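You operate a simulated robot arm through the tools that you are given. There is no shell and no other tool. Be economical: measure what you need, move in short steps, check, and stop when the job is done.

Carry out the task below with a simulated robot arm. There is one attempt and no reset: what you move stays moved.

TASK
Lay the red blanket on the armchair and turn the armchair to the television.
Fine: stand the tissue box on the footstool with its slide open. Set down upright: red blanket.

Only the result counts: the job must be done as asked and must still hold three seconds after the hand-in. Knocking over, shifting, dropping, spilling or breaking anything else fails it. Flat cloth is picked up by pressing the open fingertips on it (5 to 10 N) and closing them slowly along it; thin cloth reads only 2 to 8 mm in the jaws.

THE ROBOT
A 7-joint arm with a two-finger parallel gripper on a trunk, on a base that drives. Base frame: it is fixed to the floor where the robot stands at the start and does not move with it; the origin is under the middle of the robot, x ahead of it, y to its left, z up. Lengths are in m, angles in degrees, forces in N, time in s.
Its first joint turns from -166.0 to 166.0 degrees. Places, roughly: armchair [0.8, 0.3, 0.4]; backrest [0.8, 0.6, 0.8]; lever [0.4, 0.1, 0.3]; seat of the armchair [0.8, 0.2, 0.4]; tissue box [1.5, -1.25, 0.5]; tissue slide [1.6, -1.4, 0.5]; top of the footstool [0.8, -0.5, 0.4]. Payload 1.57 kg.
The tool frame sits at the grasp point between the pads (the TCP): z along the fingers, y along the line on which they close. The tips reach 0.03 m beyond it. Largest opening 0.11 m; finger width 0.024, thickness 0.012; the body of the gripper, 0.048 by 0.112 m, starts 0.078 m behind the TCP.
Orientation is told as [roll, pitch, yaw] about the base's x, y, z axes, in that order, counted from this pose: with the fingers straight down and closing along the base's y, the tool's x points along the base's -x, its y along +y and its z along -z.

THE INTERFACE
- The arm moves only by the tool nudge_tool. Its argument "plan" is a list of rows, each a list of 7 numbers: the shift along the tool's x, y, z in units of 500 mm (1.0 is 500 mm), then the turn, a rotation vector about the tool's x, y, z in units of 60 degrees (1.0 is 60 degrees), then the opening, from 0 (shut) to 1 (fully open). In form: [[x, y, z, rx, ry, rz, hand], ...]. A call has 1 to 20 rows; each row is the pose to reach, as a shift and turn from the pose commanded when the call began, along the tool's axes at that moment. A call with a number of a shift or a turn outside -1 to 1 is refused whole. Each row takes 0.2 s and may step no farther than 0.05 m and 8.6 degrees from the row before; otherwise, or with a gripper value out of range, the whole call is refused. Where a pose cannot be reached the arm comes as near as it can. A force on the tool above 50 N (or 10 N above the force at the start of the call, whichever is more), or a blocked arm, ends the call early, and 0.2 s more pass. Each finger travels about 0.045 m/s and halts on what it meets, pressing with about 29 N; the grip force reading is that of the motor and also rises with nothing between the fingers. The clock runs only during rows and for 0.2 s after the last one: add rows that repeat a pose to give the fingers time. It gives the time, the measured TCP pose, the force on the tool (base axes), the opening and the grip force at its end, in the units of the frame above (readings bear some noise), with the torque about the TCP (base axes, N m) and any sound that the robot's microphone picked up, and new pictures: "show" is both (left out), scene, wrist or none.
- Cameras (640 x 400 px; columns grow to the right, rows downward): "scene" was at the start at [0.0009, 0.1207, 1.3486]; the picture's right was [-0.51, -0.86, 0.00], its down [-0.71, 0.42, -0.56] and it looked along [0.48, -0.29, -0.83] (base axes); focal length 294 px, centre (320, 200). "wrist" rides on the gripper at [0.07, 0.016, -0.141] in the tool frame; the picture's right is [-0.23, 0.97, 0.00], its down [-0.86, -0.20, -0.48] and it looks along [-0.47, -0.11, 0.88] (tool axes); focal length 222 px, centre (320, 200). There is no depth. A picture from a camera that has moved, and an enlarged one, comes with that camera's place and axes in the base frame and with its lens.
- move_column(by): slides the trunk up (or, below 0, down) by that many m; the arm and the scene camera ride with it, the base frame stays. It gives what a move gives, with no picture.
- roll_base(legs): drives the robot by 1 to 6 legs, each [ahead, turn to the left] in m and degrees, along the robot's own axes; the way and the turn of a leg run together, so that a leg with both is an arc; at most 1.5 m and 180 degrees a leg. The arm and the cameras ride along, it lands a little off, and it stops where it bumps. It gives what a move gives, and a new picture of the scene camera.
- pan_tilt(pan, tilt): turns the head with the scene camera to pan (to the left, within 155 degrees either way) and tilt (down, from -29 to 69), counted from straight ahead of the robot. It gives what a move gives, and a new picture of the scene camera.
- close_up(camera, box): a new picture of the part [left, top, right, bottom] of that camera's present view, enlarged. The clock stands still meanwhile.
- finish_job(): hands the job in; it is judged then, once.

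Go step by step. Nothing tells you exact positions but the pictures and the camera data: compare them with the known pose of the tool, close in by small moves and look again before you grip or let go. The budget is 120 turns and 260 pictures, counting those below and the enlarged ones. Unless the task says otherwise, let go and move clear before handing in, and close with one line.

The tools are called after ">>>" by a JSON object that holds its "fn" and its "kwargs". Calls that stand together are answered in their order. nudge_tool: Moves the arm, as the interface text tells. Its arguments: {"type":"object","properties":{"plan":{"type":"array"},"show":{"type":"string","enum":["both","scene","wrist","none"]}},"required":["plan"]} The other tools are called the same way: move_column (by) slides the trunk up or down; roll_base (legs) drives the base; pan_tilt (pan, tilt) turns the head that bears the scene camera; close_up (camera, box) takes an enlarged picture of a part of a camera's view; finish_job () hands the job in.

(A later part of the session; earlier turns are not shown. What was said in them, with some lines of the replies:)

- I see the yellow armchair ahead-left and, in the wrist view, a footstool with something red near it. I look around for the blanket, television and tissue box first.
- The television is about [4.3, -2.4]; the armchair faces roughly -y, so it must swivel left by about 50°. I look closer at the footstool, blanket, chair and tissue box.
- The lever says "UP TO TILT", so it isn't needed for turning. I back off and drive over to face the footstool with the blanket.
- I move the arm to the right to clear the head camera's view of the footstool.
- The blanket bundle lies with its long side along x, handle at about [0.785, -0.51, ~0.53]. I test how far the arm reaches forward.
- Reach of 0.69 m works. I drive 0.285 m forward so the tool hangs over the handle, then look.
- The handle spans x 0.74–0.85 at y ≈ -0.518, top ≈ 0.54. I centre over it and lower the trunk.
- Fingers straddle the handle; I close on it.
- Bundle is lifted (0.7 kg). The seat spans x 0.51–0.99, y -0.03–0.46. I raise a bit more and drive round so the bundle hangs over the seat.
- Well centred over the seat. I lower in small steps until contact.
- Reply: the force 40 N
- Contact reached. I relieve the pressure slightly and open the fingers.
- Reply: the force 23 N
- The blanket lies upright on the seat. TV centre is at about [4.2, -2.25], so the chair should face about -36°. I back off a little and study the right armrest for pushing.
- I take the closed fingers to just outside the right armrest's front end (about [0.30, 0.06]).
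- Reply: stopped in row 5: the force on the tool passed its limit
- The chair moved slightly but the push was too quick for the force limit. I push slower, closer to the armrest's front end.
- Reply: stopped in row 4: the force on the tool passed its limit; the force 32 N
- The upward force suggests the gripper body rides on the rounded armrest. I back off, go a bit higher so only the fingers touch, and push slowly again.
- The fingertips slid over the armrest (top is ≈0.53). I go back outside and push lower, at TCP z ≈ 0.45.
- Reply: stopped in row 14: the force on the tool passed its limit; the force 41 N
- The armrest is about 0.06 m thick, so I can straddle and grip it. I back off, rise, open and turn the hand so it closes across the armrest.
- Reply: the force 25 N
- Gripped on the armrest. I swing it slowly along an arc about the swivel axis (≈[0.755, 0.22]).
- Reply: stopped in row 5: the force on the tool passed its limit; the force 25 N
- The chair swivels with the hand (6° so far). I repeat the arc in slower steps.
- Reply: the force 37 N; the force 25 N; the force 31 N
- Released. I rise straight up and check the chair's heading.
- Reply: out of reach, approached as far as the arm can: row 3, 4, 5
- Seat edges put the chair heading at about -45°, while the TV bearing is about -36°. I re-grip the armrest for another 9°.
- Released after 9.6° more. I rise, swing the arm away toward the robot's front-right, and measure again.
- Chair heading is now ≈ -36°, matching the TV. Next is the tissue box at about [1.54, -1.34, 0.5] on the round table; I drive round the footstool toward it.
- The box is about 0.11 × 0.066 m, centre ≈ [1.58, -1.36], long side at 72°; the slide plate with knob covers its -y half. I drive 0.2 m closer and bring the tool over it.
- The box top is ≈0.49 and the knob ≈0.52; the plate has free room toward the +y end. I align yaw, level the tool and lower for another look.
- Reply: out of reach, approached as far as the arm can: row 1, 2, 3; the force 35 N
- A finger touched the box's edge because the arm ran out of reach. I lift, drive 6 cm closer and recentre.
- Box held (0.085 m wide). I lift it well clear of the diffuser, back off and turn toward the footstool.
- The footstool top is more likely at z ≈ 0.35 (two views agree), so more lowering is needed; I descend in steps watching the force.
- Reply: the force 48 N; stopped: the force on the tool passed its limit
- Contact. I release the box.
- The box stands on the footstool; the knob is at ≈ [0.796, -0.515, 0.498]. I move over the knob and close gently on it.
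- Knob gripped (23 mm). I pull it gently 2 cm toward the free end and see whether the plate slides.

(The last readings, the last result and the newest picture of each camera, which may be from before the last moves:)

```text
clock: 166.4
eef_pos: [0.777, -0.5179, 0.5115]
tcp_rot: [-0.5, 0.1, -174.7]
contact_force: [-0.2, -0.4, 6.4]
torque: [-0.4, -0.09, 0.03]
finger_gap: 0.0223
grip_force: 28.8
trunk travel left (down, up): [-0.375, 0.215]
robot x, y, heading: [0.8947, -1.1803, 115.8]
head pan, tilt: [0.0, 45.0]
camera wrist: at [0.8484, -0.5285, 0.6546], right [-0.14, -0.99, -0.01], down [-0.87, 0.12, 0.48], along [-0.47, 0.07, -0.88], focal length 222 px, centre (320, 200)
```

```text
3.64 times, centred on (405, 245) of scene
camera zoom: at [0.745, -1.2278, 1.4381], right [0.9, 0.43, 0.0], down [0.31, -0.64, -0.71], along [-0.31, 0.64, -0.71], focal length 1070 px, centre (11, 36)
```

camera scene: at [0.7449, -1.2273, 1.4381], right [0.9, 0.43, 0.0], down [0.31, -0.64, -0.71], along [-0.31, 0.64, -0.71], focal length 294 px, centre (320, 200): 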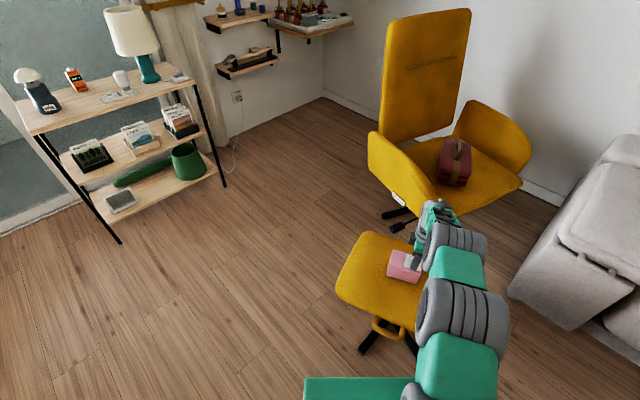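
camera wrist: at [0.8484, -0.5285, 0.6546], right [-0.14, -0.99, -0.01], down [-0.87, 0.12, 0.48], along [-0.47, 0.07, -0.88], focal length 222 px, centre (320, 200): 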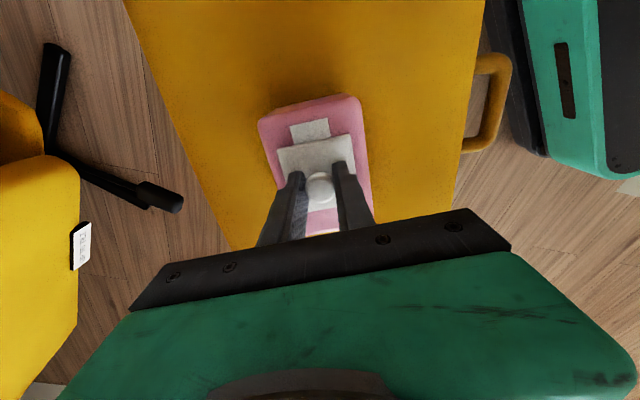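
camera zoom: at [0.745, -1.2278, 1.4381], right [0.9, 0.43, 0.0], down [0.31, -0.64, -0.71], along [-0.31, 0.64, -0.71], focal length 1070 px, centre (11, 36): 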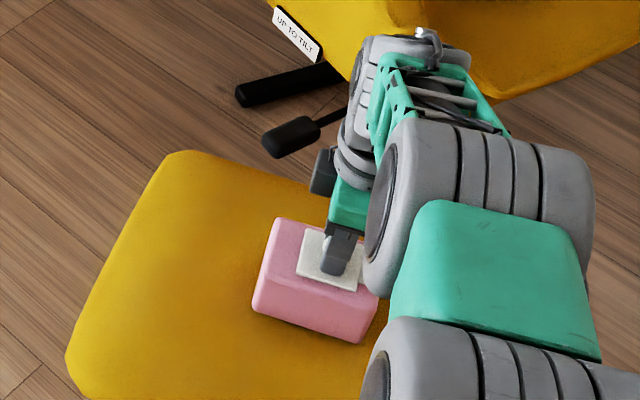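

The plate slides and uncovers the slot without moving the box. I continue to the end of its travel.

>>> {"fn": "nudge_tool", "kwargs": {"plan": [[-0.008, 0, 0, 0, 0, 0, 0.1], [-0.016, 0, 0, 0, 0, 0, 0.1], [-0.024, 0, 0, 0, 0, 0, 0.1], [-0.032, 0, 0, 0, 0, 0, 0.1]], "show": "none"}}

>>> {"fn": "close_up", "kwargs": {"camera": "wrist", "box": [240, 90, 400, 250]}}

>>> {"fn": "close_up", "kwargs": {"camera": "scene", "box": [360, 190, 450, 300]}}

```text
clock: 167.4
eef_pos: [0.7607, -0.519, 0.513]
tcp_rot: [-0.5, 0.1, -174.8]
contact_force: [-0.5, 0.3, 7.0]
torque: [-0.34, -0.12, 0.03]
finger_gap: 0.0224
grip_force: 28.5
trunk travel left (down, up): [-0.375, 0.215]
robot x, y, heading: [0.8952, -1.1851, 115.5]
head pan, tilt: [0.0, 45.0]
```

```text
2.50 times, centred on (320, 170) of wrist
camera zoom: at [0.8326, -0.5298, 0.6546], right [-0.14, -0.99, -0.01], down [-0.87, 0.12, 0.48], along [-0.47, 0.07, -0.88], focal length 555 px, centre (320, 275)
```

zoom: 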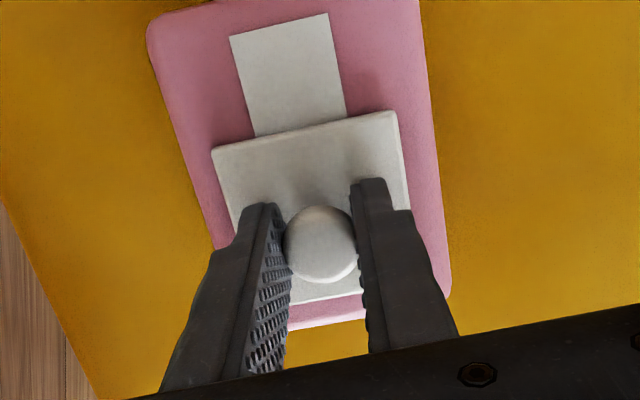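

```text
3.64 times, centred on (405, 245) of scene
camera zoom: at [0.745, -1.2279, 1.4381], right [0.9, 0.43, 0.0], down [0.31, -0.64, -0.71], along [-0.31, 0.64, -0.71], focal length 1070 px, centre (11, 36)
```

zoom: 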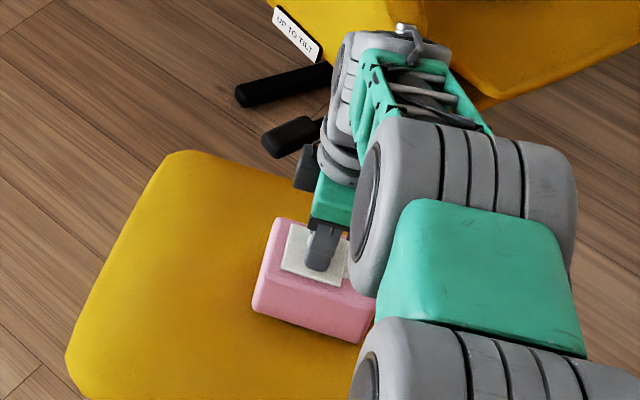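

>>> {"fn": "nudge_tool", "kwargs": {"plan": [[-0.004, 0, 0, 0, 0, 0, 0.1], [-0.008, 0, 0, 0, 0, 0, 0.1], [-0.012, 0, 0, 0, 0, 0, 0.1]], "show": "none"}}

>>> {"fn": "close_up", "kwargs": {"camera": "wrist", "box": [240, 50, 400, 250]}}

>>> {"fn": "close_up", "kwargs": {"camera": "scene", "box": [360, 190, 450, 300]}}

```text
clock: 168.2
eef_pos: [0.755, -0.5193, 0.5126]
tcp_rot: [-0.4, 0.1, -174.9]
contact_force: [-0.4, 1.0, 7.5]
torque: [-0.3, -0.03, 0.03]
finger_gap: 0.0225
grip_force: 28.9
trunk travel left (down, up): [-0.375, 0.215]
robot x, y, heading: [0.8952, -1.1815, 115.6]
head pan, tilt: [0.0, 45.0]
```

```text
2.00 times, centred on (320, 150) of wrist
camera zoom: at [0.827, -0.5305, 0.6547], right [-0.14, -0.99, -0.01], down [-0.87, 0.12, 0.48], along [-0.47, 0.07, -0.88], focal length 444 px, centre (320, 300)
```

zoom: 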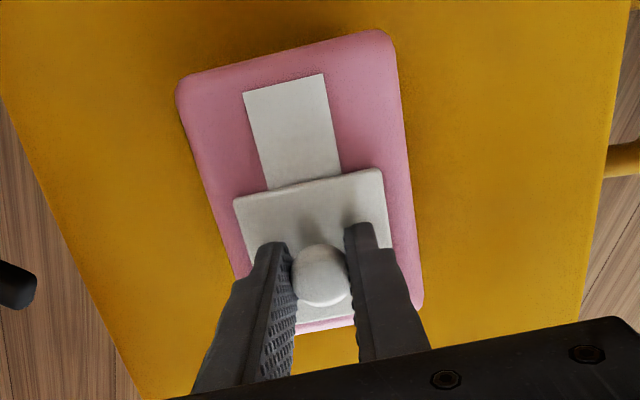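

```text
3.64 times, centred on (405, 245) of scene
camera zoom: at [0.745, -1.2279, 1.4381], right [0.9, 0.43, 0.0], down [0.31, -0.64, -0.71], along [-0.31, 0.64, -0.71], focal length 1070 px, centre (11, 36)
```

zoom: 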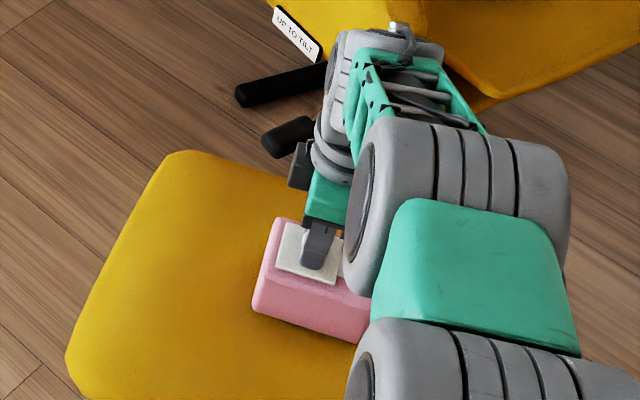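

>>> {"fn": "nudge_tool", "kwargs": {"plan": [[-0.004, 0, 0, 0, 0, 0, 0.1], [-0.009, 0, 0, 0, 0, 0, 0.1], [-0.009, 0, 0, 0, 0, 0, 0.1]], "show": "none"}}

>>> {"fn": "close_up", "kwargs": {"camera": "wrist", "box": [240, 50, 400, 250]}}

```text
clock: 169.0
eef_pos: [0.7506, -0.52, 0.5116]
tcp_rot: [-0.4, 0.1, -174.8]
contact_force: [-2.6, 1.5, 6.2]
torque: [-0.23, 0.06, 0.04]
finger_gap: 0.0223
grip_force: 29.2
trunk travel left (down, up): [-0.375, 0.215]
robot x, y, heading: [0.891, -1.1804, 115.5]
head pan, tilt: [0.0, 45.0]
```

```text
2.00 times, centred on (320, 150) of wrist
camera zoom: at [0.8221, -0.5309, 0.6547], right [-0.14, -0.99, -0.01], down [-0.87, 0.12, 0.48], along [-0.47, 0.07, -0.88], focal length 444 px, centre (320, 300)
```

zoom: 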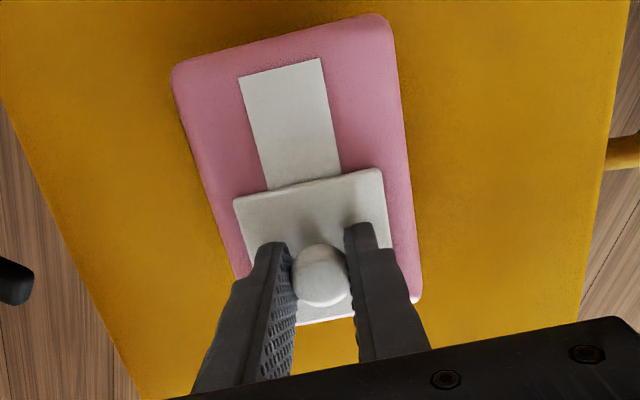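

The slide is fully open. I release the knob and rise clear.

>>> {"fn": "nudge_tool", "kwargs": {"plan": [[0, 0, 0, 0, 0, 0, 0.25], [0, 0, 0, 0, 0, 0, 0.35], [0, 0, 0, 0, 0, 0, 0.45], [0, 0, 0, 0, 0, 0, 0.45], [0, 0, 0, 0, 0, 0, 0.45]], "show": "none"}}

>>> {"fn": "move_column", "kwargs": {"by": 0.21}}

>>> {"fn": "roll_base", "kwargs": {"legs": [[-0.25, 0]]}}

>>> {"fn": "close_up", "kwargs": {"camera": "scene", "box": [320, 60, 560, 330]}}

```text
clock: 170.2
eef_pos: [0.7516, -0.5198, 0.5121]
tcp_rot: [-0.3, 0.2, -174.8]
contact_force: [0.6, 0.2, 0.0]
torque: [0.01, 0.0, -0.02]
finger_gap: 0.0495
grip_force: 0.1
trunk travel left (down, up): [-0.375, 0.215]
robot x, y, heading: [0.8928, -1.1786, 115.7]
head pan, tilt: [0.0, 45.0]
```

```text
clock: 172.5
eef_pos: [0.7505, -0.5205, 0.7218]
tcp_rot: [-0.3, 0.0, -174.8]
contact_force: [0.5, 0.2, -0.1]
torque: [-0.02, -0.02, -0.03]
finger_gap: 0.0494
grip_force: 0.1
trunk travel left (down, up): [-0.585, 0.005]
robot x, y, heading: [0.8922, -1.1838, 115.8]
head pan, tilt: [0.0, 45.0]
```

```text
clock: 174.3
eef_pos: [0.8609, -0.7457, 0.7227]
tcp_rot: [-0.3, 0.1, -174.8]
contact_force: [-0.2, -0.3, 0.1]
torque: [0.02, -0.05, 0.03]
finger_gap: 0.0496
grip_force: 0.2
trunk travel left (down, up): [-0.585, 0.005]
robot x, y, heading: [1.0055, -1.4076, 115.7]
head pan, tilt: [0.0, 45.0]
camera scene: at [0.8531, -1.453, 1.6481], right [0.9, 0.43, 0.0], down [0.31, -0.64, -0.71], along [-0.31, 0.64, -0.71], focal length 294 px, centre (320, 200)
```

scene: 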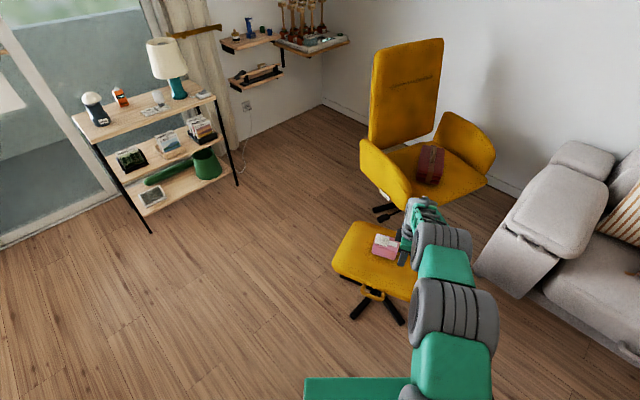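

```text
1.48 times, centred on (440, 195) of scene
camera zoom: at [0.8531, -1.453, 1.6481], right [0.9, 0.43, 0.0], down [0.31, -0.64, -0.71], along [-0.31, 0.64, -0.71], focal length 436 px, centre (142, 207)
```

zoom: 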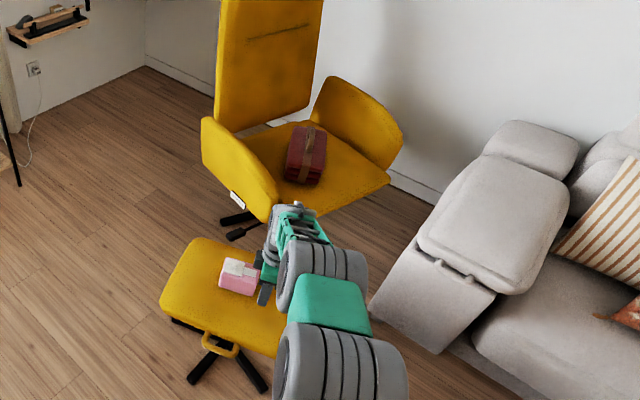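

The blanket lies upright on the seat, the armchair faces the TV, and the tissue box stands on the footstool with its slide open. The hand is clear, so I hand in.

>>> {"fn": "finish_job", "kwargs": {}}

```text
The job is handed in.
```

The job is handed in. The red blanket lies upright on the armchair, and the chair faces the television to within a few degrees by my camera estimates. The tissue box stands on the footstool with its slide open. The result of the judging was not shown.
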